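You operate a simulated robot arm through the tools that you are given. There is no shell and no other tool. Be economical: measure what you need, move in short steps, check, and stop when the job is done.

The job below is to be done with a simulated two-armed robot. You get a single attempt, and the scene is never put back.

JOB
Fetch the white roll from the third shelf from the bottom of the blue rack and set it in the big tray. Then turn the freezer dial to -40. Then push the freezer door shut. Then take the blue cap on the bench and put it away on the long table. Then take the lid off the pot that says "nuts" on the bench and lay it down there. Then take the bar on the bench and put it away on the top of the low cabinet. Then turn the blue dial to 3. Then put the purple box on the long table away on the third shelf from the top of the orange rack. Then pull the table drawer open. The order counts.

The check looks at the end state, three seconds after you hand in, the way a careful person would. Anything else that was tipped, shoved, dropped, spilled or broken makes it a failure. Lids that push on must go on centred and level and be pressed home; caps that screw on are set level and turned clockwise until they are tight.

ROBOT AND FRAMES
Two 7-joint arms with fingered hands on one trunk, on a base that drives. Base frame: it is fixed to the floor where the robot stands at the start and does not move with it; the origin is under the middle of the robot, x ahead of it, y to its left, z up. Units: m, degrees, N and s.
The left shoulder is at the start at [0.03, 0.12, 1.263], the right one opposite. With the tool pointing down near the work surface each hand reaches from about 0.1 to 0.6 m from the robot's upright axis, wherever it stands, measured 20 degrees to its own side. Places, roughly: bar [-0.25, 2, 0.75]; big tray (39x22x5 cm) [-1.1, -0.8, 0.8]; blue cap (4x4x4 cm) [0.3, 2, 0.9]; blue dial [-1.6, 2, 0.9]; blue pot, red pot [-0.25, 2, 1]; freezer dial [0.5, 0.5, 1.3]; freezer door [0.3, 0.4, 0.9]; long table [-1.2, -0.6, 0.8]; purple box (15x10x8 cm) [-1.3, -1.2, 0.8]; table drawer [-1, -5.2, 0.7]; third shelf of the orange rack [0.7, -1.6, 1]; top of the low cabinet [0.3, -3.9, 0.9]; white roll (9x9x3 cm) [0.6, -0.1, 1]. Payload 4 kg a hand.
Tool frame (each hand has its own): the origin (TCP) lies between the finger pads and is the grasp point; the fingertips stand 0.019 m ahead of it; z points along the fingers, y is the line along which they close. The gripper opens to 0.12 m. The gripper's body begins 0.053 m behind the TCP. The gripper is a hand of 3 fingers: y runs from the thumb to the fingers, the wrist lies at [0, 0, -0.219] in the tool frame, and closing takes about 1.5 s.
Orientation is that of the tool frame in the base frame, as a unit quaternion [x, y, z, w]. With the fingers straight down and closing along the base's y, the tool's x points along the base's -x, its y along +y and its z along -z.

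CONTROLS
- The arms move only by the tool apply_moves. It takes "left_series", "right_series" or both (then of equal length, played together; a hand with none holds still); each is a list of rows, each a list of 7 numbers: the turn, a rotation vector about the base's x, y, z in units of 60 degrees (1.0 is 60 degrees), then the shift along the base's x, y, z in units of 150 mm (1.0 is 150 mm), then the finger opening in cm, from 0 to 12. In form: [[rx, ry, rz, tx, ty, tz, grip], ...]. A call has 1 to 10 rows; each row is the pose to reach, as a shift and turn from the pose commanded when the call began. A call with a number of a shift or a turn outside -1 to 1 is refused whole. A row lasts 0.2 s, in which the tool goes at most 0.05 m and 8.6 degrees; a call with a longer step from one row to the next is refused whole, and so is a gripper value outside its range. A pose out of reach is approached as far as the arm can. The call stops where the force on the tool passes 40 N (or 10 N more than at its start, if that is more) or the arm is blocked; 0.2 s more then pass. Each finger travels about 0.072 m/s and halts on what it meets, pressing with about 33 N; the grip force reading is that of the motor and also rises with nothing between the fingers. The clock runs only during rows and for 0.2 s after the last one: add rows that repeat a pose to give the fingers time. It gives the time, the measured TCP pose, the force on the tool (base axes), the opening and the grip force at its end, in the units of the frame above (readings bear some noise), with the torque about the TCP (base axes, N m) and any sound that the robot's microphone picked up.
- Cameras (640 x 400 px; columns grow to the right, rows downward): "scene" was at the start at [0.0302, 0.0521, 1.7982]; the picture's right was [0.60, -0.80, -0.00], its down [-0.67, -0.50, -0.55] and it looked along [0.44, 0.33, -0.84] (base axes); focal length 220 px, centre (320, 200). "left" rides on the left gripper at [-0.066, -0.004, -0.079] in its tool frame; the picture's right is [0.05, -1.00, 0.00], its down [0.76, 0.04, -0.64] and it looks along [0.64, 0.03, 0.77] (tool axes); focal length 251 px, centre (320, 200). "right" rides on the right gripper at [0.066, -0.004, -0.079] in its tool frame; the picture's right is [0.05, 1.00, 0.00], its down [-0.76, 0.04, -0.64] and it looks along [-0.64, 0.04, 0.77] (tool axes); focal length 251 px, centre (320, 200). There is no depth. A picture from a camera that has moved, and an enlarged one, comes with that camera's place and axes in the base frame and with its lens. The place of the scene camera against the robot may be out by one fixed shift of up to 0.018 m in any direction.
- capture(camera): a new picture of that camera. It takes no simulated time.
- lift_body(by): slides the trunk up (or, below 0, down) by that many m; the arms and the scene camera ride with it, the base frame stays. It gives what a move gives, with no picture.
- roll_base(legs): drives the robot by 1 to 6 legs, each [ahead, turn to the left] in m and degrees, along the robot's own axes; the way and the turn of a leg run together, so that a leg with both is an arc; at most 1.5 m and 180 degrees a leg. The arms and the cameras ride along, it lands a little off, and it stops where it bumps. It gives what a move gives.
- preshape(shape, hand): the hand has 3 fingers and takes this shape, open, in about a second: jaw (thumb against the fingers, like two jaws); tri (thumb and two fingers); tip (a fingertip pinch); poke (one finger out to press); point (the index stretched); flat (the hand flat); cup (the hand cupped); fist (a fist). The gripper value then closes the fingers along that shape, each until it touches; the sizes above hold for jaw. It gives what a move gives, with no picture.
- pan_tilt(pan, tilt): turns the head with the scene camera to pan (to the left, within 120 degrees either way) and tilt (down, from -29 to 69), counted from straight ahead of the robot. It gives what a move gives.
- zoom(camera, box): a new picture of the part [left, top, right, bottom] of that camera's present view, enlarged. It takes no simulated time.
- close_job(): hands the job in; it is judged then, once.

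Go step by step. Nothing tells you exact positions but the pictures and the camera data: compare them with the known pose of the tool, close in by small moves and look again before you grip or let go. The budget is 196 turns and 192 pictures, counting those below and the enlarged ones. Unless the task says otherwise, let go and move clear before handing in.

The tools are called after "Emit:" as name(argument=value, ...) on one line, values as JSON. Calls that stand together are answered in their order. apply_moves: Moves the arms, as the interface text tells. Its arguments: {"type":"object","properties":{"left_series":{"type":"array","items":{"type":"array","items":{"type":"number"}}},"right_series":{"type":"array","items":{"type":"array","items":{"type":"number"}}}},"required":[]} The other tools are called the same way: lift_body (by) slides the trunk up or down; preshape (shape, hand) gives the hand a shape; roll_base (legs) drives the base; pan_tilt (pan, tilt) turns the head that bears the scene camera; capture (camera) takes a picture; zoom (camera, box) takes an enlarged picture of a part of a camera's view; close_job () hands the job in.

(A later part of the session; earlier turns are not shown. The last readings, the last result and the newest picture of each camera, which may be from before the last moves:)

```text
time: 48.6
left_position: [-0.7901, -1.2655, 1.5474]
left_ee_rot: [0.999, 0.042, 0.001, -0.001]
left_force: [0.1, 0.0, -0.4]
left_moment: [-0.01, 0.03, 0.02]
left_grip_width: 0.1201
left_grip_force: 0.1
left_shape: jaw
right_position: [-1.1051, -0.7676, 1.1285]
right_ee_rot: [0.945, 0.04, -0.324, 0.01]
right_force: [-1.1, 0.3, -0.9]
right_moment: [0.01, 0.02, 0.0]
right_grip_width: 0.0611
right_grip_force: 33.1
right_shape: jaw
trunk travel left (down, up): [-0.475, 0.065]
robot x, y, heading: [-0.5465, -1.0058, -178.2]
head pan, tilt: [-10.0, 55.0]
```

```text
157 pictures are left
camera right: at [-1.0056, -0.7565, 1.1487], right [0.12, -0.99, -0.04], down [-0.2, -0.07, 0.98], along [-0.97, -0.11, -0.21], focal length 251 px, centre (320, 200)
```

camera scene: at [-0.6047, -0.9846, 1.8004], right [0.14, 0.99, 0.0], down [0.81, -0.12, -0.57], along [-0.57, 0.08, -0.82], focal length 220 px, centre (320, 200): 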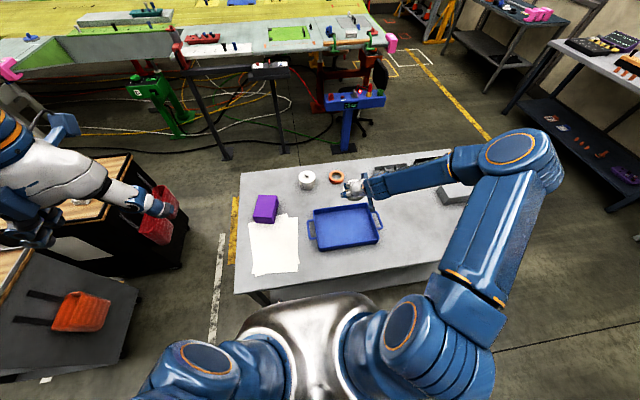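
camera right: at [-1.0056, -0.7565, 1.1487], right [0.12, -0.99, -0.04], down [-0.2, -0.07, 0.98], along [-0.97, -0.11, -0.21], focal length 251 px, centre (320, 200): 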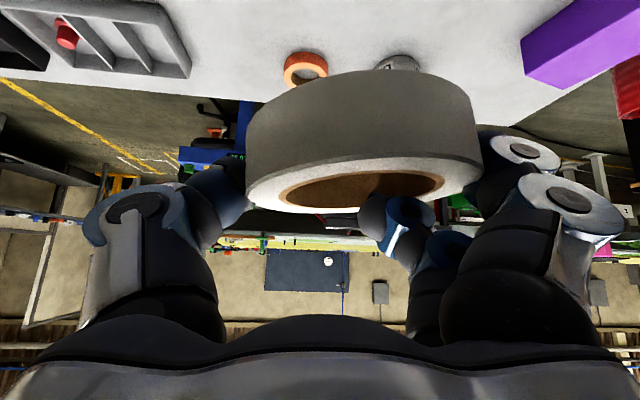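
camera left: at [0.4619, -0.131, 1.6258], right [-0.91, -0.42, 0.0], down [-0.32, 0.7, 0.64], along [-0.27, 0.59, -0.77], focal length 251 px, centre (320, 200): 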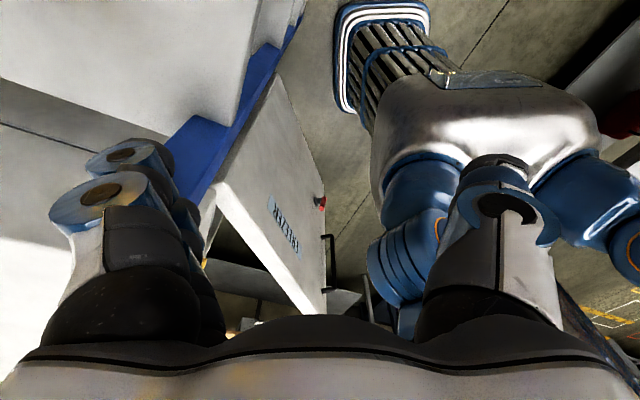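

Emit:
apply_moves(right_series=[[0, 0, 0, 0, 0, -0.3, 6], [0, 0, 0, -0.02, -0.02, -0.6, 6], [0, 0, 0, -0.05, -0.04, -0.9, 6], [0, 0, 0, -0.08, -0.05, -1, 6], [0, 0, 0, -0.08, -0.05, -1, 6]])

Emit:
apply_moves(right_series=[[0, 0, 0, 0, 0, -0.2, 6], [0, 0, 0, 0, 0, -0.4, 6], [0, 0, 0, 0, 0, -0.4, 6]])

Emit:
zoom(camera="scene", box=[260, 150, 440, 270])

Emit:
capture(camera="right")

```text
time: 49.8
left_position: [-0.7887, -1.2645, 1.5479]
left_ee_rot: [0.999, 0.042, 0.001, 0.0]
left_force: [-0.9, 0.0, 0.6]
left_moment: [0.0, 0.0, -0.02]
left_grip_width: 0.12
left_grip_force: 0.1
left_shape: jaw
right_position: [-1.1172, -0.7754, 0.977]
right_ee_rot: [0.945, 0.04, -0.324, 0.01]
right_force: [-0.3, 0.2, 0.2]
right_moment: [0.0, 0.01, 0.0]
right_grip_width: 0.0613
right_grip_force: 33.0
right_shape: jaw
trunk travel left (down, up): [-0.475, 0.065]
robot x, y, heading: [-0.5481, -1.0025, -178.3]
head pan, tilt: [-10.0, 55.0]
```

```text
time: 50.6
left_position: [-0.7898, -1.2652, 1.5462]
left_ee_rot: [0.999, 0.041, 0.001, 0.0]
left_force: [0.4, -0.5, 0.4]
left_moment: [-0.03, -0.01, 0.02]
left_grip_width: 0.12
left_grip_force: 0.0
left_shape: jaw
right_position: [-1.1188, -0.774, 0.9166]
right_ee_rot: [0.945, 0.04, -0.323, 0.01]
right_force: [-0.1, 0.0, -0.7]
right_moment: [0.05, 0.02, -0.01]
right_grip_width: 0.061
right_grip_force: 33.9
right_shape: jaw
trunk travel left (down, up): [-0.475, 0.065]
robot x, y, heading: [-0.5488, -1.0043, -178.3]
head pan, tilt: [-10.0, 55.0]
```

```text
3.33 times, centred on (350, 210) of scene
camera zoom: at [-0.605, -0.9847, 1.8005], right [0.14, 0.99, 0.0], down [0.81, -0.12, -0.57], along [-0.57, 0.08, -0.82], focal length 733 px, centre (220, 167)
```

zoom: 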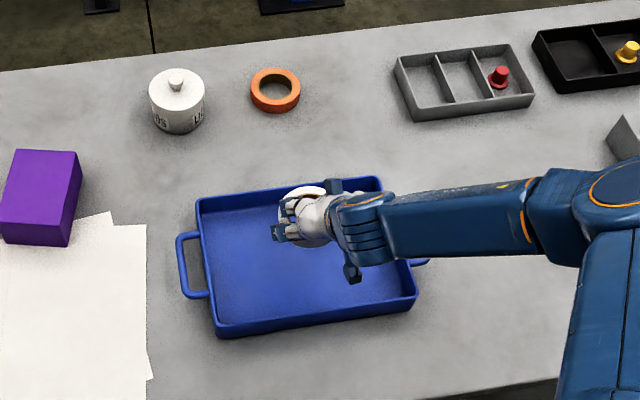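

```text
155 pictures are left
camera right: at [-1.0197, -0.7626, 0.9375], right [0.12, -0.99, -0.04], down [-0.21, -0.07, 0.98], along [-0.97, -0.11, -0.21], focal length 251 px, centre (320, 200)
```

right: 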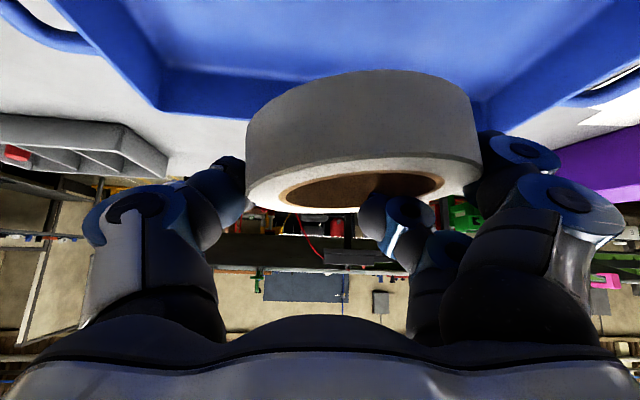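

Emit:
apply_moves(right_series=[[0, 0, 0, 0, 0, -0.2, 6], [0, 0, 0, 0, 0, -0.4, 6], [0, 0, 0, 0, 0, -0.4, 6]])

Emit:
capture(camera="right")

Emit:
zoom(camera="scene", box=[260, 150, 440, 270])

```text
time: 51.4
left_position: [-0.7898, -1.2646, 1.547]
left_ee_rot: [0.999, 0.041, 0.001, 0.0]
left_force: [0.6, -0.5, -0.5]
left_moment: [0.01, 0.02, 0.01]
left_grip_width: 0.12
left_grip_force: 0.2
left_shape: jaw
right_position: [-1.1168, -0.775, 0.8577]
right_ee_rot: [0.945, 0.041, -0.323, 0.011]
right_force: [-0.1, 1.0, -0.3]
right_moment: [-0.02, -0.01, 0.01]
right_grip_width: 0.0611
right_grip_force: 33.1
right_shape: jaw
trunk travel left (down, up): [-0.475, 0.065]
robot x, y, heading: [-0.5466, -1.0098, -178.3]
head pan, tilt: [-10.0, 55.0]
```

```text
154 pictures are left
camera right: at [-1.0177, -0.7638, 0.8785], right [0.12, -0.99, -0.04], down [-0.21, -0.07, 0.98], along [-0.97, -0.11, -0.21], focal length 251 px, centre (320, 200)
```

right: 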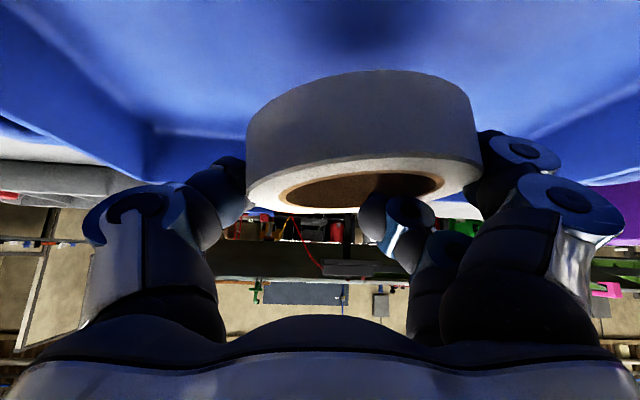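

```text
3.33 times, centred on (350, 210) of scene
camera zoom: at [-0.6054, -0.9847, 1.8005], right [0.14, 0.99, 0.0], down [0.81, -0.12, -0.57], along [-0.57, 0.08, -0.82], focal length 733 px, centre (220, 167)
```

zoom: 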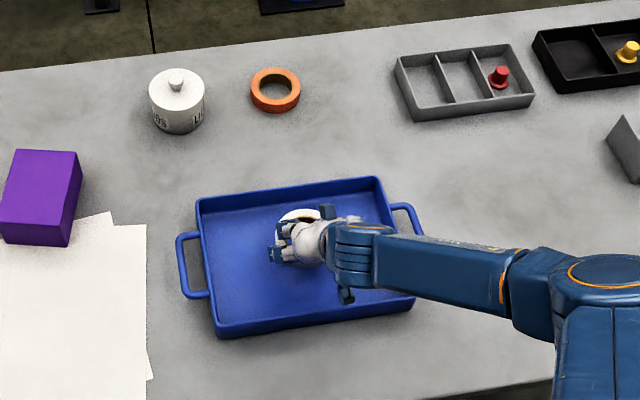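

Going well inside the tray. I lower in small steps until contact.

Emit:
apply_moves(right_series=[[0, 0, 0, 0, 0, -0.1, 6], [0, 0, 0, 0, 0, -0.17, 6], [0, 0, 0, 0, 0, -0.17, 6]])

Emit:
capture(camera="right")

```text
time: 52.2
left_position: [-0.7905, -1.2637, 1.5474]
left_ee_rot: [0.999, 0.041, 0.001, -0.001]
left_force: [0.1, -0.7, -0.8]
left_moment: [-0.03, 0.0, -0.01]
left_grip_width: 0.1199
left_grip_force: 0.1
left_shape: jaw
right_position: [-1.1165, -0.7758, 0.8313]
right_ee_rot: [0.945, 0.04, -0.324, 0.01]
right_force: [-0.1, 0.8, -1.8]
right_moment: [0.02, -0.01, -0.01]
right_grip_width: 0.0613
right_grip_force: 32.8
right_shape: jaw
trunk travel left (down, up): [-0.475, 0.065]
robot x, y, heading: [-0.5482, -1.0035, -178.2]
head pan, tilt: [-10.0, 55.0]
```

```text
152 pictures are left
camera right: at [-1.0178, -0.7637, 0.8522], right [0.12, -0.99, -0.04], down [-0.21, -0.07, 0.98], along [-0.97, -0.11, -0.21], focal length 251 px, centre (320, 200)
```

right: 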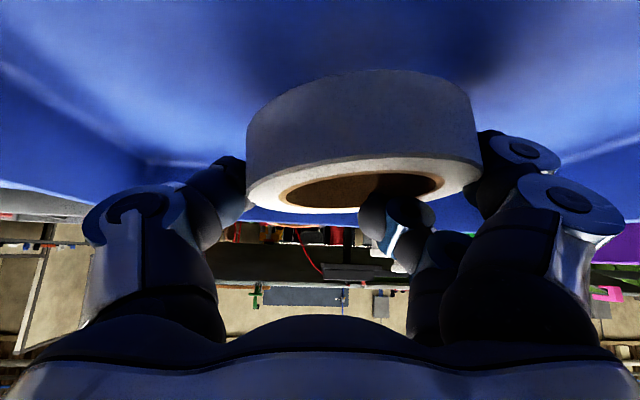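

Emit:
apply_moves(right_series=[[0, 0, 0, 0, 0, -0.04, 6], [0, 0, 0, 0, 0, -0.08, 6], [0, 0, 0, 0, 0, -0.08, 6]])

Emit:
capture(camera="right")

```text
time: 53.0
left_position: [-0.7901, -1.2633, 1.5476]
left_ee_rot: [0.999, 0.042, 0.001, 0.001]
left_force: [0.0, 0.6, -0.4]
left_moment: [0.01, 0.04, -0.03]
left_grip_width: 0.1198
left_grip_force: 0.2
left_shape: jaw
right_position: [-1.1166, -0.7764, 0.8197]
right_ee_rot: [0.946, 0.039, -0.323, 0.009]
right_force: [0.3, 0.4, -0.4]
right_moment: [0.0, -0.01, -0.03]
right_grip_width: 0.0611
right_grip_force: 33.6
right_shape: jaw
trunk travel left (down, up): [-0.475, 0.065]
robot x, y, heading: [-0.545, -1.0056, -178.3]
head pan, tilt: [-10.0, 55.0]
```

```text
151 pictures are left
camera right: at [-1.0176, -0.7634, 0.8401], right [0.12, -0.99, -0.04], down [-0.21, -0.07, 0.98], along [-0.97, -0.11, -0.21], focal length 251 px, centre (320, 200)
```

right: 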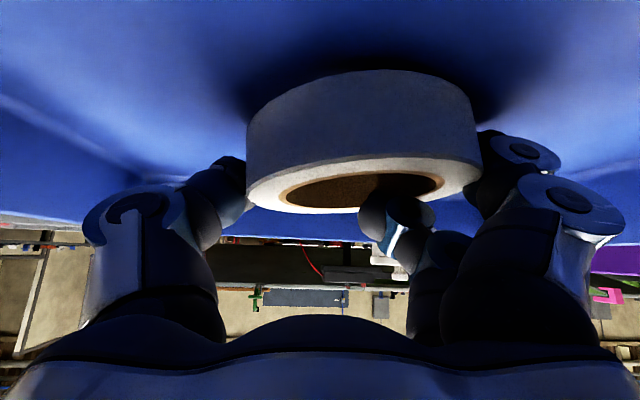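

Shadow is closing; still about 1 cm above the tray floor by look. I keep lowering.

Emit:
apply_moves(right_series=[[0, 0, 0, 0, 0, -0.03, 6], [0, 0, 0, 0, 0, -0.06, 6], [0, 0, 0, 0, 0, -0.09, 6], [0, 0, 0, 0, 0, -0.09, 6]])

Emit:
capture(camera="right")

```text
time: 53.6
left_position: [-0.7875, -1.2653, 1.5476]
left_ee_rot: [0.999, 0.042, 0.0, -0.001]
left_force: [-0.4, 0.1, 0.3]
left_moment: [-0.01, -0.05, 0.0]
left_grip_width: 0.1202
left_grip_force: 0.0
left_shape: jaw
right_position: [-1.1196, -0.7743, 0.8166]
right_ee_rot: [0.943, 0.039, -0.33, 0.009]
right_force: [15.6, -1.2, 43.9]
right_moment: [0.59, -4.75, -0.25]
right_grip_width: 0.0613
right_grip_force: 32.8
right_shape: jaw
trunk travel left (down, up): [-0.475, 0.065]
robot x, y, heading: [-0.5453, -1.0049, -178.3]
head pan, tilt: [-10.0, 55.0]
stopped in row 3 (right hand): the force on the tool passed its limit at 48 N (the readings are from after the stop); the commanded pose is now the measured one
```

```text
150 pictures are left
camera right: at [-1.0221, -0.7629, 0.8369], right [0.12, -0.99, -0.04], down [-0.2, -0.07, 0.98], along [-0.97, -0.11, -0.2], focal length 251 px, centre (320, 200)
```

right: 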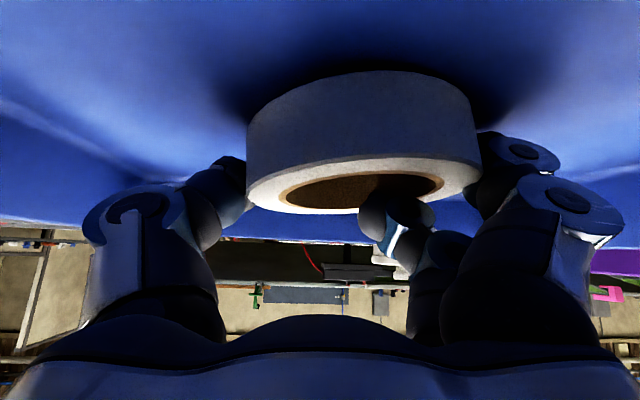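

The hand's heel touched the tray's near rim. I lift slightly and shift 2 cm farther before lowering.

Emit:
apply_moves(right_series=[[0, 0, 0, 0, 0, 0.1, 6], [0, 0, 0, -0.08, 0, 0.12, 6], [0, 0, 0, -0.15, 0, 0.1, 6], [0, 0, 0, -0.15, 0, 0.05, 6], [0, 0, 0, -0.15, 0, 0.0, 6]])

Emit:
capture(camera="right")

Emit:
zoom(camera="scene", box=[260, 150, 440, 270])

```text
time: 54.8
left_position: [-0.7885, -1.2661, 1.5484]
left_ee_rot: [0.999, 0.042, -0.001, 0.0]
left_force: [0.9, -0.4, 0.5]
left_moment: [0.02, -0.01, -0.01]
left_grip_width: 0.1199
left_grip_force: 0.0
left_shape: jaw
right_position: [-1.1433, -0.7744, 0.8159]
right_ee_rot: [0.944, 0.04, -0.327, 0.009]
right_force: [2.0, 1.0, 7.9]
right_moment: [-0.45, -0.04, 0.17]
right_grip_width: 0.061
right_grip_force: 32.9
right_shape: jaw
trunk travel left (down, up): [-0.475, 0.065]
robot x, y, heading: [-0.5466, -1.0088, -178.7]
head pan, tilt: [-10.0, 55.0]
```

```text
149 pictures are left
camera right: at [-1.044, -0.7623, 0.8348], right [0.12, -0.99, -0.04], down [-0.2, -0.07, 0.98], along [-0.97, -0.11, -0.2], focal length 251 px, centre (320, 200)
```

right: 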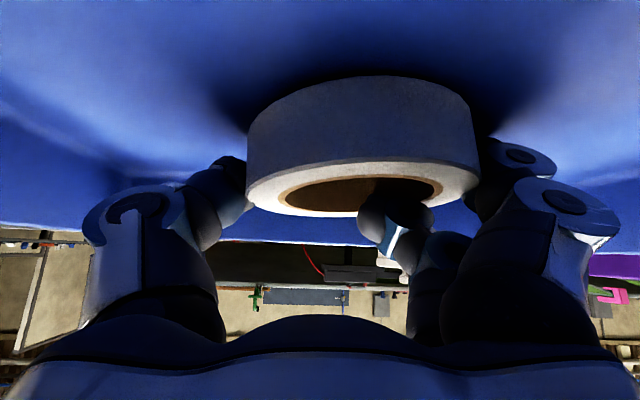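

```text
3.33 times, centred on (350, 210) of scene
camera zoom: at [-0.6031, -0.9852, 1.8006], right [0.14, 0.99, 0.0], down [0.81, -0.12, -0.57], along [-0.57, 0.08, -0.82], focal length 733 px, centre (220, 167)
```

zoom: 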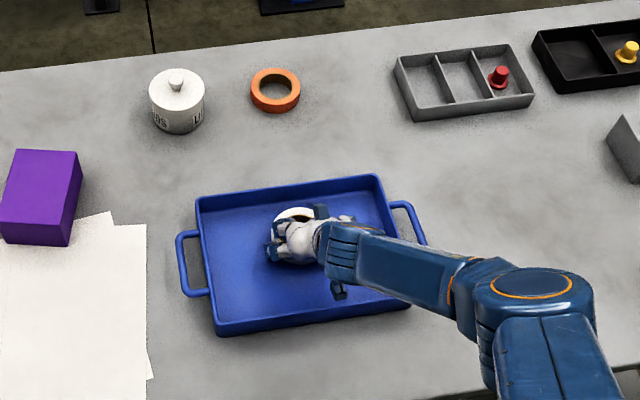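

Now the roll rests on the tray floor (8 N up). I open the fingers.

Emit:
apply_moves(right_series=[[0, 0, 0, 0, 0, 0.01, 8], [0, 0, 0, 0, 0, 0.01, 10], [0, 0, 0, 0, 0, 0.01, 11], [0, 0, 0, 0, 0, 0.01, 11], [0, 0, 0, 0, 0, 0.01, 11]])

Emit:
capture(camera="right")

```text
time: 56.0
left_position: [-0.7891, -1.2644, 1.548]
left_ee_rot: [0.999, 0.042, 0.0, 0.0]
left_force: [0.0, -0.1, -0.2]
left_moment: [0.0, 0.0, -0.01]
left_grip_width: 0.1202
left_grip_force: 0.1
left_shape: jaw
right_position: [-1.1424, -0.7743, 0.815]
right_ee_rot: [0.945, 0.04, -0.326, 0.009]
right_force: [1.5, 0.7, 2.7]
right_moment: [-0.15, -0.07, 0.04]
right_grip_width: 0.1095
right_grip_force: 0.1
right_shape: jaw
trunk travel left (down, up): [-0.475, 0.065]
robot x, y, heading: [-0.5488, -1.0055, -178.1]
head pan, tilt: [-10.0, 55.0]
```

```text
147 pictures are left
camera right: at [-1.0439, -0.762, 0.8352], right [0.12, -0.99, -0.04], down [-0.2, -0.07, 0.98], along [-0.97, -0.11, -0.21], focal length 251 px, centre (320, 200)
```

right: 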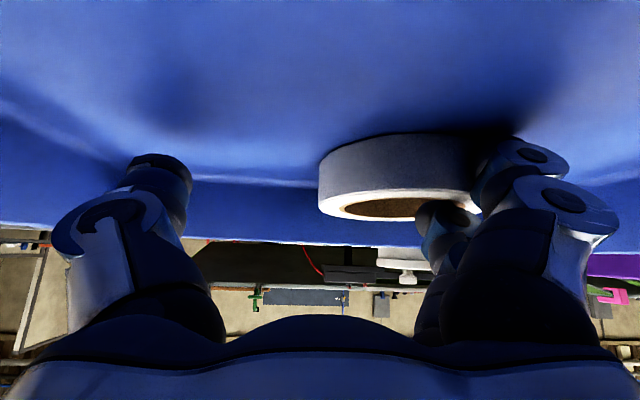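

Emit:
apply_moves(right_series=[[0, 0, 0, 0.02, 0.08, 0.02, 12], [0, 0, 0, 0.06, 0.14, 0.08, 12], [0, 0, 0, 0.1, 0.14, 0.25, 12], [0, 0, 0, 0.15, 0.14, 0.5, 12], [0, 0, 0, 0.15, 0.14, 0.8, 12]])

Emit:
zoom(camera="scene", box=[260, 150, 440, 270])

```text
time: 57.2
left_position: [-0.7891, -1.2644, 1.5478]
left_ee_rot: [0.999, 0.042, 0.0, 0.0]
left_force: [-0.4, 0.1, -0.6]
left_moment: [0.01, 0.04, 0.01]
left_grip_width: 0.12
left_grip_force: 0.0
left_shape: jaw
right_position: [-1.121, -0.7571, 0.9351]
right_ee_rot: [0.944, 0.04, -0.326, 0.01]
right_force: [0.9, -0.2, -0.1]
right_moment: [0.03, 0.02, -0.01]
right_grip_width: 0.1201
right_grip_force: 0.1
right_shape: jaw
trunk travel left (down, up): [-0.475, 0.065]
robot x, y, heading: [-0.5446, -1.0092, -178.3]
head pan, tilt: [-10.0, 55.0]
```

```text
3.33 times, centred on (350, 210) of scene
camera zoom: at [-0.6047, -0.9851, 1.8005], right [0.14, 0.99, 0.0], down [0.81, -0.12, -0.57], along [-0.57, 0.08, -0.82], focal length 733 px, centre (220, 167)
```

zoom: 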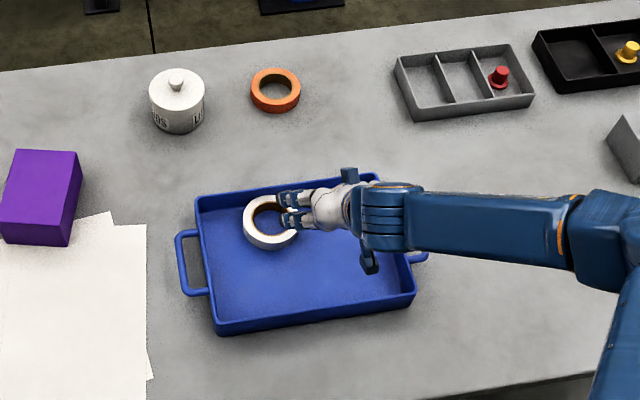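

The roll lies flat in the big tray. I raise and tuck the right hand, and back away toward the freezer.

Emit:
apply_moves(right_series=[[0, 0, 0, 0.05, 0, 0.3, 12], [0, 0, 0, 0.25, 0, 0.5, 12], [0, 0, 0, 0.45, 0, 0.7, 12], [0, 0, 0, 0.65, 0, 0.9, 12], [0, 0, 0, 0.85, 0, 1, 12], [0, 0, 0, 0.95, 0, 1, 12]])

Emit:
apply_moves(right_series=[[0, 0, 0, 0, 0, 0.3, 12], [0, 0, 0, 0, 0, 0.6, 12], [0, 0, 0, 0, 0, 0.9, 12], [0, 0, 0, 0, 0, 1, 12]])

Emit:
roll_base(legs=[[-0.17, 0], [0, -108]])

Emit:
pan_tilt(pan=-20, tilt=40)

Emit:
capture(camera="scene")

```text
time: 58.6
left_position: [-0.79, -1.2642, 1.548]
left_ee_rot: [0.999, 0.041, 0.001, 0.0]
left_force: [0.1, 0.0, 0.8]
left_moment: [0.02, -0.01, -0.02]
left_grip_width: 0.12
left_grip_force: 0.0
left_shape: jaw
right_position: [-0.9777, -0.7512, 1.0844]
right_ee_rot: [0.944, 0.039, -0.327, 0.009]
right_force: [1.9, -0.4, 0.2]
right_moment: [-0.01, -0.04, 0.03]
right_grip_width: 0.1202
right_grip_force: 0.1
right_shape: jaw
trunk travel left (down, up): [-0.475, 0.065]
robot x, y, heading: [-0.5444, -1.0057, -178.2]
head pan, tilt: [-10.0, 55.0]
```

```text
time: 59.6
left_position: [-0.7897, -1.2646, 1.5469]
left_ee_rot: [0.999, 0.041, 0.0, 0.0]
left_force: [0.0, -0.5, -0.9]
left_moment: [0.0, -0.04, 0.01]
left_grip_width: 0.1201
left_grip_force: 0.0
left_shape: jaw
right_position: [-0.9765, -0.753, 1.236]
right_ee_rot: [0.945, 0.039, -0.325, 0.009]
right_force: [0.0, -0.3, -0.1]
right_moment: [0.0, 0.01, 0.02]
right_grip_width: 0.1199
right_grip_force: 0.1
right_shape: jaw
trunk travel left (down, up): [-0.475, 0.065]
robot x, y, heading: [-0.5497, -1.0111, -178.0]
head pan, tilt: [-10.0, 55.0]
```

```text
time: 63.9
left_position: [-0.707, -0.8682, 1.5476]
left_ee_rot: [0.848, -0.53, 0.002, -0.004]
left_force: [0.4, -0.3, -1.1]
left_moment: [0.03, -0.01, -0.02]
left_grip_width: 0.1201
left_grip_force: 0.1
left_shape: jaw
right_position: [-0.2971, -0.5081, 1.2385]
right_ee_rot: [0.803, -0.498, -0.275, -0.178]
right_force: [0.1, 0.0, 0.0]
right_moment: [-0.01, -0.04, -0.04]
right_grip_width: 0.1202
right_grip_force: 0.0
right_shape: jaw
trunk travel left (down, up): [-0.475, 0.065]
robot x, y, heading: [-0.4123, -1.012, 111.5]
head pan, tilt: [-10.0, 55.0]
stopped in leg 2: the robot was blocked; the commanded pose is now the measured one
```

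```text
time: 64.7
left_position: [-0.7005, -0.8566, 1.548]
left_ee_rot: [0.848, -0.53, 0.001, 0.001]
left_force: [0.5, -0.1, -1.0]
left_moment: [-0.04, 0.0, 0.01]
left_grip_width: 0.1199
left_grip_force: 0.0
left_shape: jaw
right_position: [-0.291, -0.5002, 1.2331]
right_ee_rot: [0.802, -0.501, -0.275, -0.174]
right_force: [0.9, 0.3, 0.1]
right_moment: [-0.01, -0.03, -0.02]
right_grip_width: 0.1199
right_grip_force: 0.0
right_shape: jaw
trunk travel left (down, up): [-0.475, 0.065]
robot x, y, heading: [-0.4112, -1.0156, 111.4]
head pan, tilt: [-20.0, 40.0]
```

```text
145 pictures are left
camera scene: at [-0.4094, -0.9323, 1.8208], right [1.0, 0.02, 0.0], down [0.01, -0.65, -0.76], along [-0.02, 0.76, -0.65], focal length 220 px, centre (320, 200)
```

scene: 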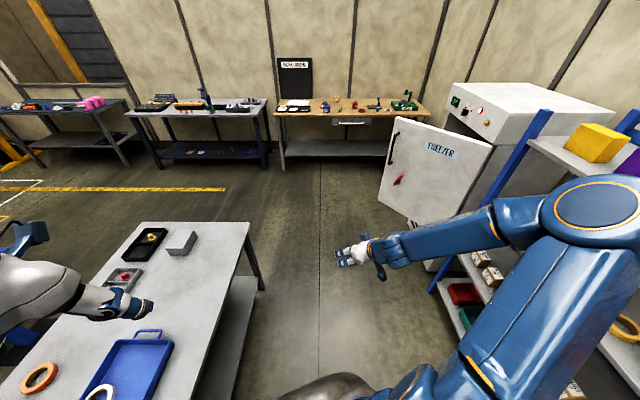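

The turn stopped at 111°. I look down around the base to learn what it meets.

Emit:
pan_tilt(pan=110, tilt=69)

Emit:
capture(camera="scene")

Emit:
capture(camera="left")

Emit:
pan_tilt(pan=-110, tilt=60)

Emit:
capture(camera="scene")

```text
time: 66.8
left_position: [-0.7026, -0.8609, 1.5478]
left_ee_rot: [0.848, -0.53, 0.002, 0.0]
left_force: [1.1, -0.6, 0.5]
left_moment: [-0.02, 0.0, -0.02]
left_grip_width: 0.1199
left_grip_force: 0.1
left_shape: jaw
right_position: [-0.2925, -0.502, 1.2358]
right_ee_rot: [0.802, -0.501, -0.275, -0.176]
right_force: [-0.9, -0.2, 0.2]
right_moment: [0.01, -0.01, 0.05]
right_grip_width: 0.1202
right_grip_force: 0.1
right_shape: jaw
trunk travel left (down, up): [-0.475, 0.065]
robot x, y, heading: [-0.4117, -1.0112, 111.5]
head pan, tilt: [110.0, 68.8]
```

```text
144 pictures are left
camera scene: at [-0.4525, -1.0586, 1.785], right [-0.66, 0.75, 0.0], down [0.7, 0.62, -0.36], along [-0.27, -0.24, -0.93], focal length 220 px, centre (320, 200)
```

scene: 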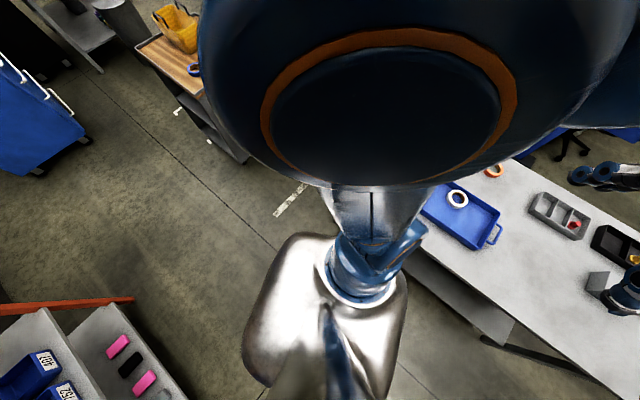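

```text
143 pictures are left
camera left: at [-0.728, -0.8007, 1.6253], right [0.92, 0.39, 0.0], down [0.3, -0.7, 0.65], along [0.25, -0.59, -0.76], focal length 251 px, centre (320, 200)
```

left: 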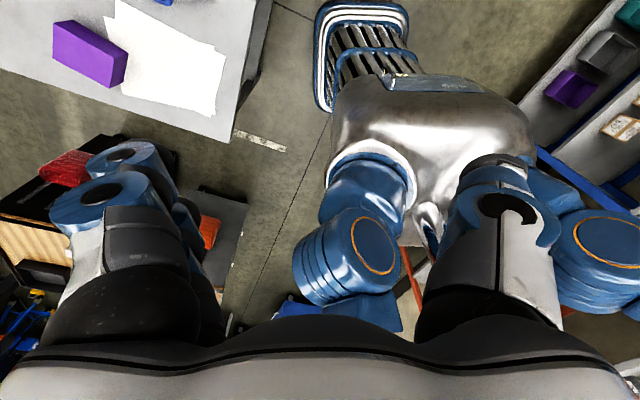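

```text
time: 70.0
left_position: [-0.7029, -0.861, 1.5479]
left_ee_rot: [0.848, -0.53, 0.002, -0.001]
left_force: [-0.5, 0.0, -0.1]
left_moment: [0.01, 0.0, -0.04]
left_grip_width: 0.1201
left_grip_force: 0.1
left_shape: jaw
right_position: [-0.2947, -0.5019, 1.2371]
right_ee_rot: [0.802, -0.5, -0.275, -0.176]
right_force: [1.1, 0.0, 0.6]
right_moment: [-0.01, 0.01, 0.01]
right_grip_width: 0.1197
right_grip_force: 0.1
right_shape: jaw
trunk travel left (down, up): [-0.475, 0.065]
robot x, y, heading: [-0.4151, -1.0156, 111.3]
head pan, tilt: [-110.0, 60.0]
```

```text
142 pictures are left
camera scene: at [-0.3441, -1.0201, 1.7944], right [0.02, -1.0, 0.0], down [-0.87, -0.02, -0.5], along [0.5, 0.01, -0.87], focal length 220 px, centre (320, 200)
```

scene: 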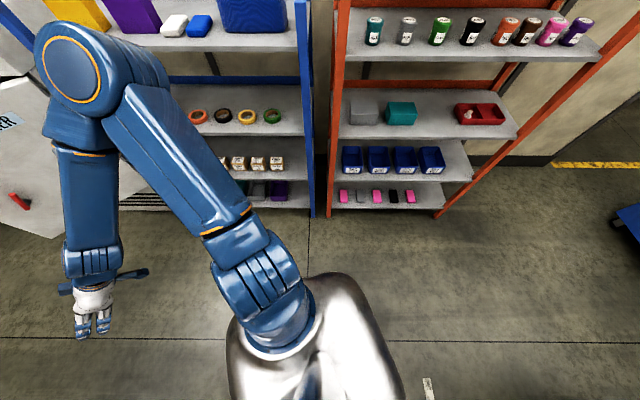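

I see no obstacle near the base; I retry with smaller turns.

Emit:
roll_base(legs=[[0, -38]])

```text
time: 72.1
left_position: [-0.5519, -0.7219, 1.5484]
left_ee_rot: [-0.634, 0.774, -0.003, 0.0]
left_force: [-0.4, -0.3, 0.3]
left_moment: [0.02, -0.02, -0.01]
left_grip_width: 0.1199
left_grip_force: 0.2
left_shape: jaw
right_position: [-0.008, -0.684, 1.2359]
right_ee_rot: [-0.599, 0.73, 0.205, 0.255]
right_force: [-0.7, -0.2, 0.3]
right_moment: [0.03, 0.0, -0.02]
right_grip_width: 0.12
right_grip_force: 0.0
right_shape: jaw
trunk travel left (down, up): [-0.475, 0.065]
robot x, y, heading: [-0.4354, -1.0088, 74.5]
head pan, tilt: [-110.0, 60.0]
```

Emit:
apply_moves(right_series=[[0, 0, 0, 0, 0, 0.3, 12], [0, 0, 0, 0, 0, 0.6, 12], [0, 0, 0, 0, 0, 0.9, 12], [0, 0, 0, 0, 0, 1, 12]])

Emit:
roll_base(legs=[[0, 5.2], [1.31, 0], [0, -40], [0, -39.7]])

Emit:
pan_tilt(pan=25, tilt=35)

Emit:
capture(camera="scene")

```text
time: 73.1
left_position: [-0.5558, -0.7196, 1.5472]
left_ee_rot: [-0.633, 0.774, -0.003, 0.0]
left_force: [-1.2, 0.7, 0.2]
left_moment: [0.02, -0.03, 0.01]
left_grip_width: 0.1199
left_grip_force: 0.0
left_shape: jaw
right_position: [-0.0097, -0.6813, 1.376]
right_ee_rot: [-0.591, 0.73, 0.221, 0.262]
right_force: [-0.9, -0.6, 0.7]
right_moment: [-0.06, -0.04, -0.03]
right_grip_width: 0.1202
right_grip_force: 0.0
right_shape: jaw
right hand out of reach, approached as far as the arm can: row 2, 3, 4
trunk travel left (down, up): [-0.475, 0.065]
robot x, y, heading: [-0.4377, -1.0128, 74.3]
head pan, tilt: [-110.0, 60.0]
```

```text
time: 81.5
left_position: [-0.2257, 0.6139, 1.5473]
left_ee_rot: [-0.518, 0.856, -0.002, 0.0]
left_force: [-0.1, 0.3, 0.7]
left_moment: [0.03, 0.0, -0.02]
left_grip_width: 0.12
left_grip_force: 0.2
left_shape: jaw
right_position: [0.3085, 0.4975, 1.3734]
right_ee_rot: [-0.478, 0.809, 0.182, 0.288]
right_force: [-0.7, -0.4, -0.7]
right_moment: [0.0, 0.01, -0.01]
right_grip_width: 0.1198
right_grip_force: 0.0
right_shape: jaw
trunk travel left (down, up): [-0.475, 0.065]
robot x, y, heading: [-0.2089, 0.3101, 59.4]
head pan, tilt: [-110.0, 60.0]
stopped in leg 3: the robot was blocked; the commanded pose is now the measured one
```

```text
time: 83.6
left_position: [-0.2255, 0.6131, 1.5474]
left_ee_rot: [-0.517, 0.856, -0.002, 0.001]
left_force: [-0.5, -0.6, -0.4]
left_moment: [0.0, 0.0, -0.01]
left_grip_width: 0.12
left_grip_force: 0.1
left_shape: jaw
right_position: [0.3081, 0.4972, 1.3739]
right_ee_rot: [-0.479, 0.808, 0.183, 0.29]
right_force: [0.0, 0.3, -0.8]
right_moment: [0.0, 0.02, 0.03]
right_grip_width: 0.1202
right_grip_force: 0.1
right_shape: jaw
trunk travel left (down, up): [-0.475, 0.065]
robot x, y, heading: [-0.2103, 0.306, 59.4]
head pan, tilt: [25.0, 35.0]
```

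```text
141 pictures are left
camera scene: at [-0.2169, 0.389, 1.8287], right [1.0, -0.1, 0.0], down [-0.06, -0.57, -0.82], along [0.08, 0.82, -0.57], focal length 220 px, centre (320, 200)
```

scene: 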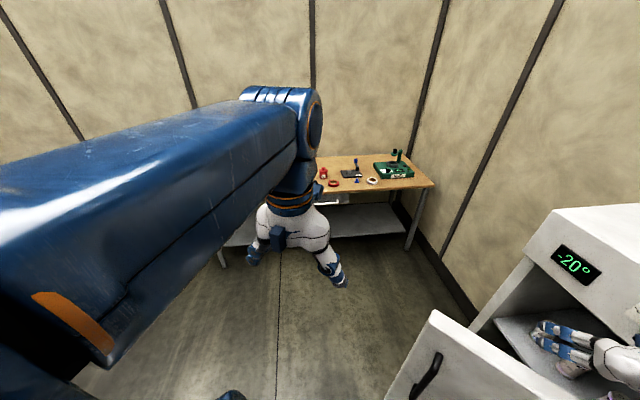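

Emit:
pan_tilt(pan=-60, tilt=45)

Emit:
capture(camera="scene")

Emit:
capture(camera="right")

Emit:
capture(camera="left")

```text
time: 85.2
left_position: [-0.2254, 0.6133, 1.5473]
left_ee_rot: [-0.517, 0.856, -0.001, 0.001]
left_force: [-0.2, 0.8, 0.1]
left_moment: [-0.01, 0.0, -0.01]
left_grip_width: 0.12
left_grip_force: 0.1
left_shape: jaw
right_position: [0.3078, 0.4979, 1.3757]
right_ee_rot: [-0.479, 0.809, 0.182, 0.289]
right_force: [0.1, 0.4, -0.5]
right_moment: [0.0, 0.06, 0.03]
right_grip_width: 0.1199
right_grip_force: 0.0
right_shape: jaw
trunk travel left (down, up): [-0.475, 0.065]
robot x, y, heading: [-0.2048, 0.3103, 59.4]
head pan, tilt: [-60.0, 45.0]
```

```text
140 pictures are left
camera scene: at [-0.1442, 0.3006, 1.8139], right [-0.01, -1.0, 0.0], down [-0.71, 0.01, -0.71], along [0.71, -0.01, -0.71], focal length 220 px, centre (320, 200)
```

scene: 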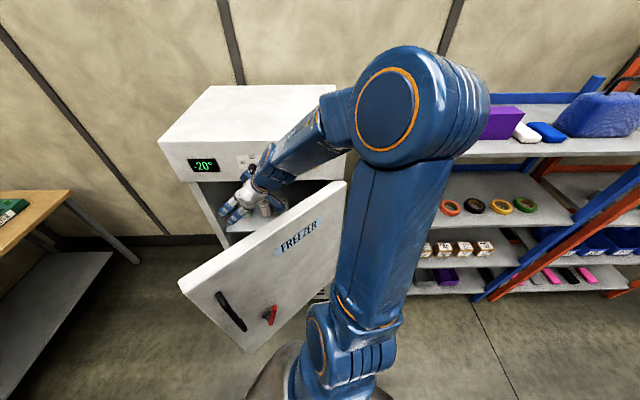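

```text
139 pictures are left
camera right: at [0.2622, 0.4065, 1.3911], right [-0.9, 0.44, -0.02], down [0.06, 0.16, 0.98], along [0.43, 0.88, -0.17], focal length 251 px, centre (320, 200)
```

right: 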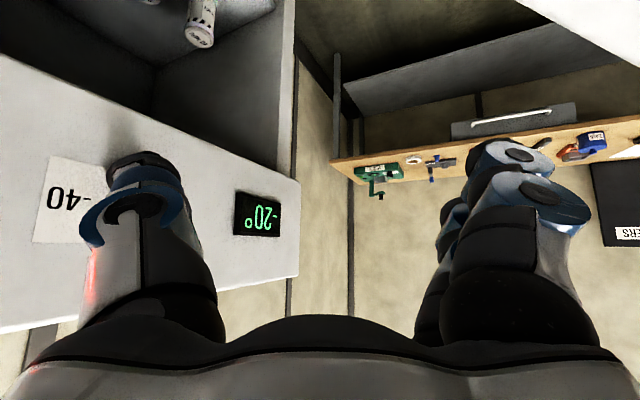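

```text
138 pictures are left
camera left: at [-0.1918, 0.6696, 1.6253], right [0.86, -0.51, 0.0], down [-0.39, -0.66, 0.65], along [-0.33, -0.56, -0.76], focal length 251 px, centre (320, 200)
```

left: 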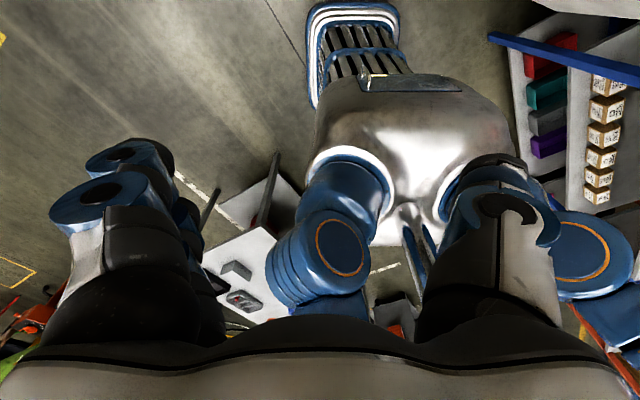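

The right hand had come against the freezer panel. I back off a bit, turn to face it squarely, and use the left hand for the dial.

Emit:
roll_base(legs=[[-0.12, 0], [0, -30], [0, -29.4], [0.12, 0]])

Emit:
pan_tilt(pan=30, tilt=35)

Emit:
capture(camera="scene")

```text
time: 89.6
left_position: [-0.0104, 0.3758, 1.5472]
left_ee_rot: [-0.03, 1.0, -0.001, -0.003]
left_force: [0.4, -0.1, 1.0]
left_moment: [0.01, 0.02, 0.02]
left_grip_width: 0.1201
left_grip_force: 0.0
left_shape: jaw
right_position: [0.1666, -0.1403, 1.3729]
right_ee_rot: [-0.019, 0.94, 0.018, 0.34]
right_force: [-0.5, 0.2, -0.4]
right_moment: [0.01, -0.02, 0.01]
right_grip_width: 0.1197
right_grip_force: 0.0
right_shape: jaw
trunk travel left (down, up): [-0.475, 0.065]
robot x, y, heading: [-0.2682, 0.2461, 0.9]
head pan, tilt: [-60.0, 45.0]
stopped in leg 3: the robot was blocked; the commanded pose is now the measured one
```

```text
time: 91.2
left_position: [-0.0137, 0.3765, 1.5472]
left_ee_rot: [-0.03, 1.0, -0.002, -0.002]
left_force: [1.0, -0.6, 0.7]
left_moment: [-0.03, -0.01, 0.0]
left_grip_width: 0.1199
left_grip_force: 0.1
left_shape: jaw
right_position: [0.1641, -0.1403, 1.3728]
right_ee_rot: [-0.02, 0.94, 0.018, 0.341]
right_force: [-0.5, 0.5, -0.3]
right_moment: [0.03, -0.03, -0.01]
right_grip_width: 0.12
right_grip_force: 0.1
right_shape: jaw
trunk travel left (down, up): [-0.475, 0.065]
robot x, y, heading: [-0.2717, 0.2456, 1.0]
head pan, tilt: [30.0, 35.0]
```

```text
137 pictures are left
camera scene: at [-0.2174, 0.2979, 1.8287], right [0.51, -0.86, 0.0], down [-0.49, -0.29, -0.82], along [0.7, 0.42, -0.57], focal length 220 px, centre (320, 200)
```

scene: 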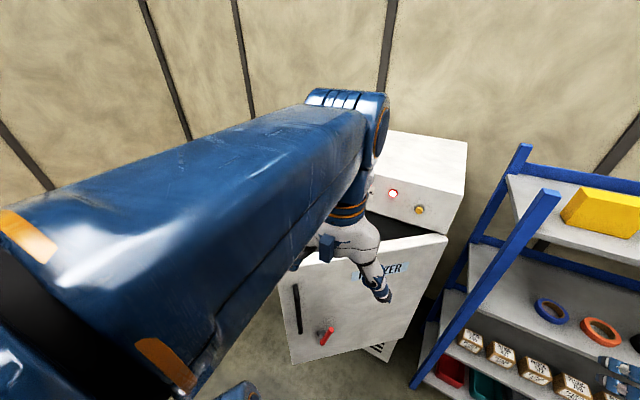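

Emit:
roll_base(legs=[[0.16, 0]])

Emit:
apply_moves(left_series=[[0, 0, 0, -0.2, 0.2, 0, 12], [0, 0, 0, -0.4, 0.4, 0, 12], [0, 0, 0, -0.6, 0.6, 0, 12]])

Emit:
pan_tilt(pan=20, tilt=45)

Emit:
capture(camera="scene")

Emit:
capture(camera="right")

```text
time: 92.6
left_position: [0.1418, 0.3801, 1.5483]
left_ee_rot: [-0.033, 0.999, -0.002, -0.001]
left_force: [0.6, -0.1, 0.9]
left_moment: [-0.02, -0.01, 0.01]
left_grip_width: 0.12
left_grip_force: 0.1
left_shape: jaw
right_position: [0.3221, -0.1355, 1.3752]
right_ee_rot: [-0.021, 0.939, 0.018, 0.342]
right_force: [0.1, 0.0, -0.2]
right_moment: [0.01, 0.02, -0.03]
right_grip_width: 0.1199
right_grip_force: 0.1
right_shape: jaw
trunk travel left (down, up): [-0.475, 0.065]
robot x, y, heading: [-0.1086, 0.2472, 0.9]
head pan, tilt: [30.0, 35.0]
```

```text
time: 93.4
left_position: [0.0535, 0.4734, 1.5465]
left_ee_rot: [-0.033, 0.999, -0.002, -0.002]
left_force: [0.3, 0.0, -1.0]
left_moment: [0.0, -0.03, -0.01]
left_grip_width: 0.12
left_grip_force: 0.1
left_shape: jaw
right_position: [0.3247, -0.1346, 1.3734]
right_ee_rot: [-0.021, 0.94, 0.019, 0.341]
right_force: [0.4, -0.1, 0.5]
right_moment: [-0.02, 0.0, 0.01]
right_grip_width: 0.1201
right_grip_force: 0.0
right_shape: jaw
trunk travel left (down, up): [-0.475, 0.065]
robot x, y, heading: [-0.1074, 0.2472, 0.9]
head pan, tilt: [30.0, 35.0]
```

```text
time: 94.2
left_position: [0.053, 0.4733, 1.5473]
left_ee_rot: [-0.033, 0.999, -0.002, -0.001]
left_force: [0.2, -0.4, -0.2]
left_moment: [0.01, -0.03, 0.01]
left_grip_width: 0.1201
left_grip_force: 0.1
left_shape: jaw
right_position: [0.3229, -0.1364, 1.3742]
right_ee_rot: [-0.021, 0.939, 0.018, 0.342]
right_force: [-0.7, 0.0, -0.3]
right_moment: [0.04, -0.01, 0.0]
right_grip_width: 0.1202
right_grip_force: 0.1
right_shape: jaw
trunk travel left (down, up): [-0.475, 0.065]
robot x, y, heading: [-0.1056, 0.2473, 1.1]
head pan, tilt: [20.0, 45.0]
```

```text
136 pictures are left
camera scene: at [-0.0589, 0.2847, 1.8139], right [0.36, -0.93, 0.0], down [-0.66, -0.25, -0.71], along [0.66, 0.25, -0.71], focal length 220 px, centre (320, 200)
```

scene: 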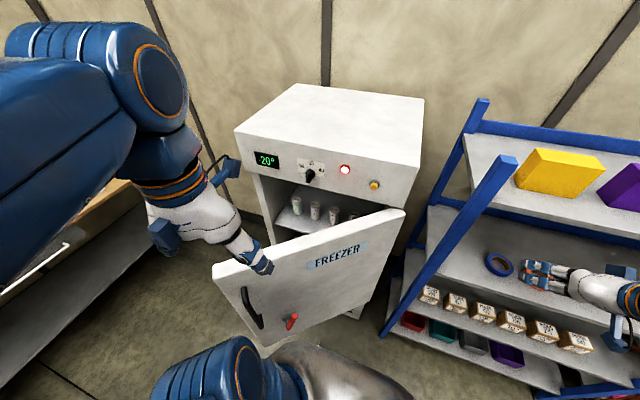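

```text
135 pictures are left
camera right: at [0.2213, -0.1443, 1.3907], right [-0.09, 1.0, -0.01], down [0.17, 0.03, 0.98], along [0.98, 0.09, -0.17], focal length 251 px, centre (320, 200)
```

right: 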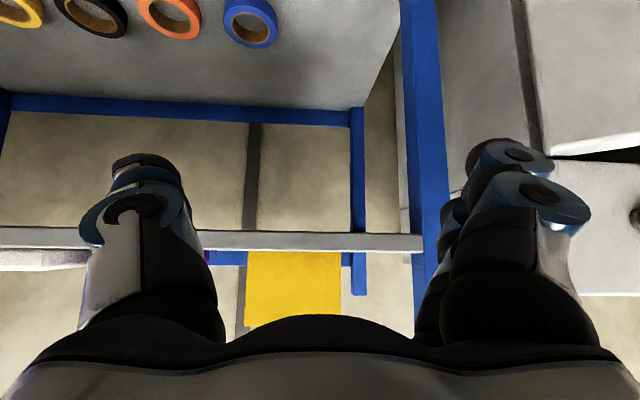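

Emit:
zoom(camera="scene", box=[230, 130, 410, 240])

```text
3.56 times, centred on (320, 185) of scene
camera zoom: at [-0.0589, 0.2847, 1.8139], right [0.36, -0.93, 0.0], down [-0.66, -0.25, -0.71], along [0.66, 0.25, -0.71], focal length 782 px, centre (320, 253)
```

zoom: 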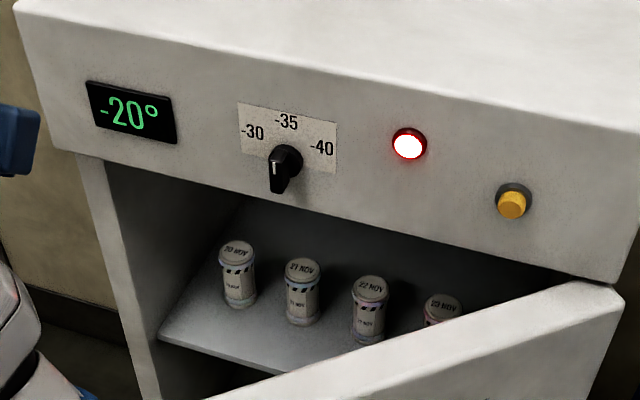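

The panel is clear: the dial has −30 left, −35 top, −40 right, and I put it near [0.46, 0.515, 1.39]. I bring the left hand to point forward at it.

Emit:
apply_moves(left_series=[[0, -0.125, 0, 0, 0.03, -0.05, 12], [0, -0.25, 0, 0, 0.06, -0.1, 12], [0, -0.375, 0, 0, 0.1, -0.2, 12], [0, -0.5, 0, 0, 0.13, -0.3, 12], [0, -0.625, 0, 0, 0.16, -0.4, 12], [0, -0.75, 0, 0, 0.2, -0.5, 12], [0, -0.875, 0, 0, 0.24, -0.6, 12], [0, -1, 0, 0, 0.28, -0.7, 12]])

Emit:
apply_moves(left_series=[[0, -0.125, 0, 0.2, 0, -0.05, 12], [0, -0.25, 0, 0.4, 0, -0.1, 12], [0, -0.375, 0, 0.6, 0, -0.15, 12], [0, -0.5, 0, 0.8, 0, -0.2, 12], [0, -0.5, 0, 1, 0, -0.25, 12], [0, -0.5, 0, 1, 0, -0.25, 12]])

Emit:
capture(camera="left")

Emit:
capture(camera="scene")

```text
time: 96.0
left_position: [0.0331, 0.5598, 1.5034]
left_ee_rot: [-0.027, 0.866, -0.018, 0.499]
left_force: [-1.1, 0.0, -0.5]
left_moment: [-0.03, -0.01, -0.05]
left_grip_width: 0.12
left_grip_force: 0.0
left_shape: jaw
left hand out of reach, approached as far as the arm can: row 6, 7, 8
right_position: [0.3221, -0.1339, 1.3753]
right_ee_rot: [-0.022, 0.94, 0.018, 0.341]
right_force: [-0.5, 0.2, 1.0]
right_moment: [0.0, 0.0, -0.02]
right_grip_width: 0.1201
right_grip_force: 0.1
right_shape: jaw
trunk travel left (down, up): [-0.475, 0.065]
robot x, y, heading: [-0.1083, 0.2468, 1.2]
head pan, tilt: [20.0, 45.0]
```

```text
time: 97.3
left_position: [0.2098, 0.6435, 1.506]
left_ee_rot: [-0.02, 0.708, -0.024, 0.706]
left_force: [-0.4, 0.0, -0.3]
left_moment: [-0.02, 0.01, 0.0]
left_grip_width: 0.1199
left_grip_force: 0.0
left_shape: jaw
left hand out of reach, approached as far as the arm can: row 1, 2, 3, 4, 5, 6
right_position: [0.3225, -0.1367, 1.3746]
right_ee_rot: [-0.022, 0.939, 0.018, 0.342]
right_force: [-0.4, -0.6, -0.2]
right_moment: [0.0, -0.01, 0.0]
right_grip_width: 0.1199
right_grip_force: 0.1
right_shape: jaw
trunk travel left (down, up): [-0.475, 0.065]
robot x, y, heading: [-0.1091, 0.2456, 1.1]
head pan, tilt: [20.0, 45.0]
```

```text
133 pictures are left
camera left: at [0.1315, 0.644, 1.5713], right [0.0, -1.0, 0.01], down [-0.65, 0.0, -0.76], along [0.76, -0.01, -0.65], focal length 251 px, centre (320, 200)
```

left: 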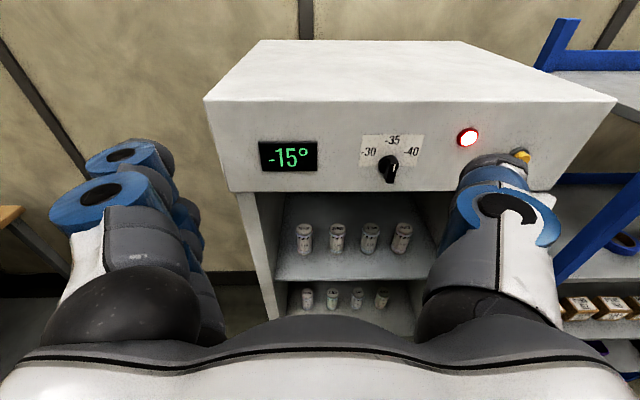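

```text
132 pictures are left
camera scene: at [-0.0598, 0.2835, 1.8139], right [0.36, -0.93, 0.0], down [-0.66, -0.25, -0.71], along [0.66, 0.25, -0.71], focal length 220 px, centre (320, 200)
```

scene: 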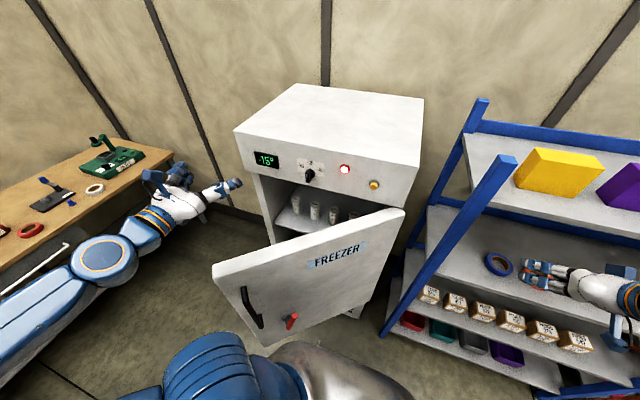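

Emit:
zoom(camera="left", box=[340, 120, 440, 190])

```text
5.71 times, centred on (390, 155) of left
camera zoom: at [0.1315, 0.644, 1.5713], right [0.0, -1.0, 0.01], down [-0.65, 0.0, -0.76], along [0.76, -0.01, -0.65], focal length 1437 px, centre (-80, 457)
```

zoom: 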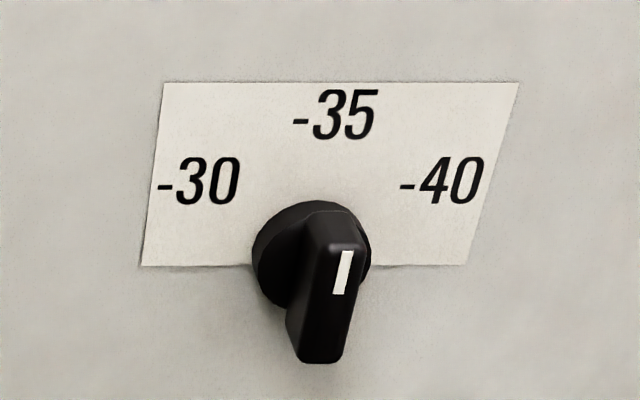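

The pointer now stands at −35 (bar vertical), so it needs about 50° clockwise. I test how the left arm tracks with a small move toward the dial.

Emit:
apply_moves(left_series=[[0.03, 0, 0, 0.1, 0, 0, 12], [0.06, 0, 0, 0.2, 0, 0, 12], [0.06, 0, 0, 0.3, 0, 0, 12], [0.06, 0, 0, 0.3, 0, 0, 12]])

```text
time: 98.3
left_position: [0.2577, 0.6446, 1.5042]
left_ee_rot: [0.0, 0.708, -0.001, 0.706]
left_force: [-0.3, 0.5, 0.1]
left_moment: [0.02, 0.01, -0.02]
left_grip_width: 0.12
left_grip_force: 0.0
left_shape: jaw
right_position: [0.3244, -0.135, 1.3732]
right_ee_rot: [-0.022, 0.94, 0.02, 0.34]
right_force: [-0.1, -0.1, -0.4]
right_moment: [0.02, -0.01, 0.04]
right_grip_width: 0.1199
right_grip_force: 0.0
right_shape: jaw
trunk travel left (down, up): [-0.475, 0.065]
robot x, y, heading: [-0.1048, 0.2479, 0.9]
head pan, tilt: [20.0, 45.0]
```

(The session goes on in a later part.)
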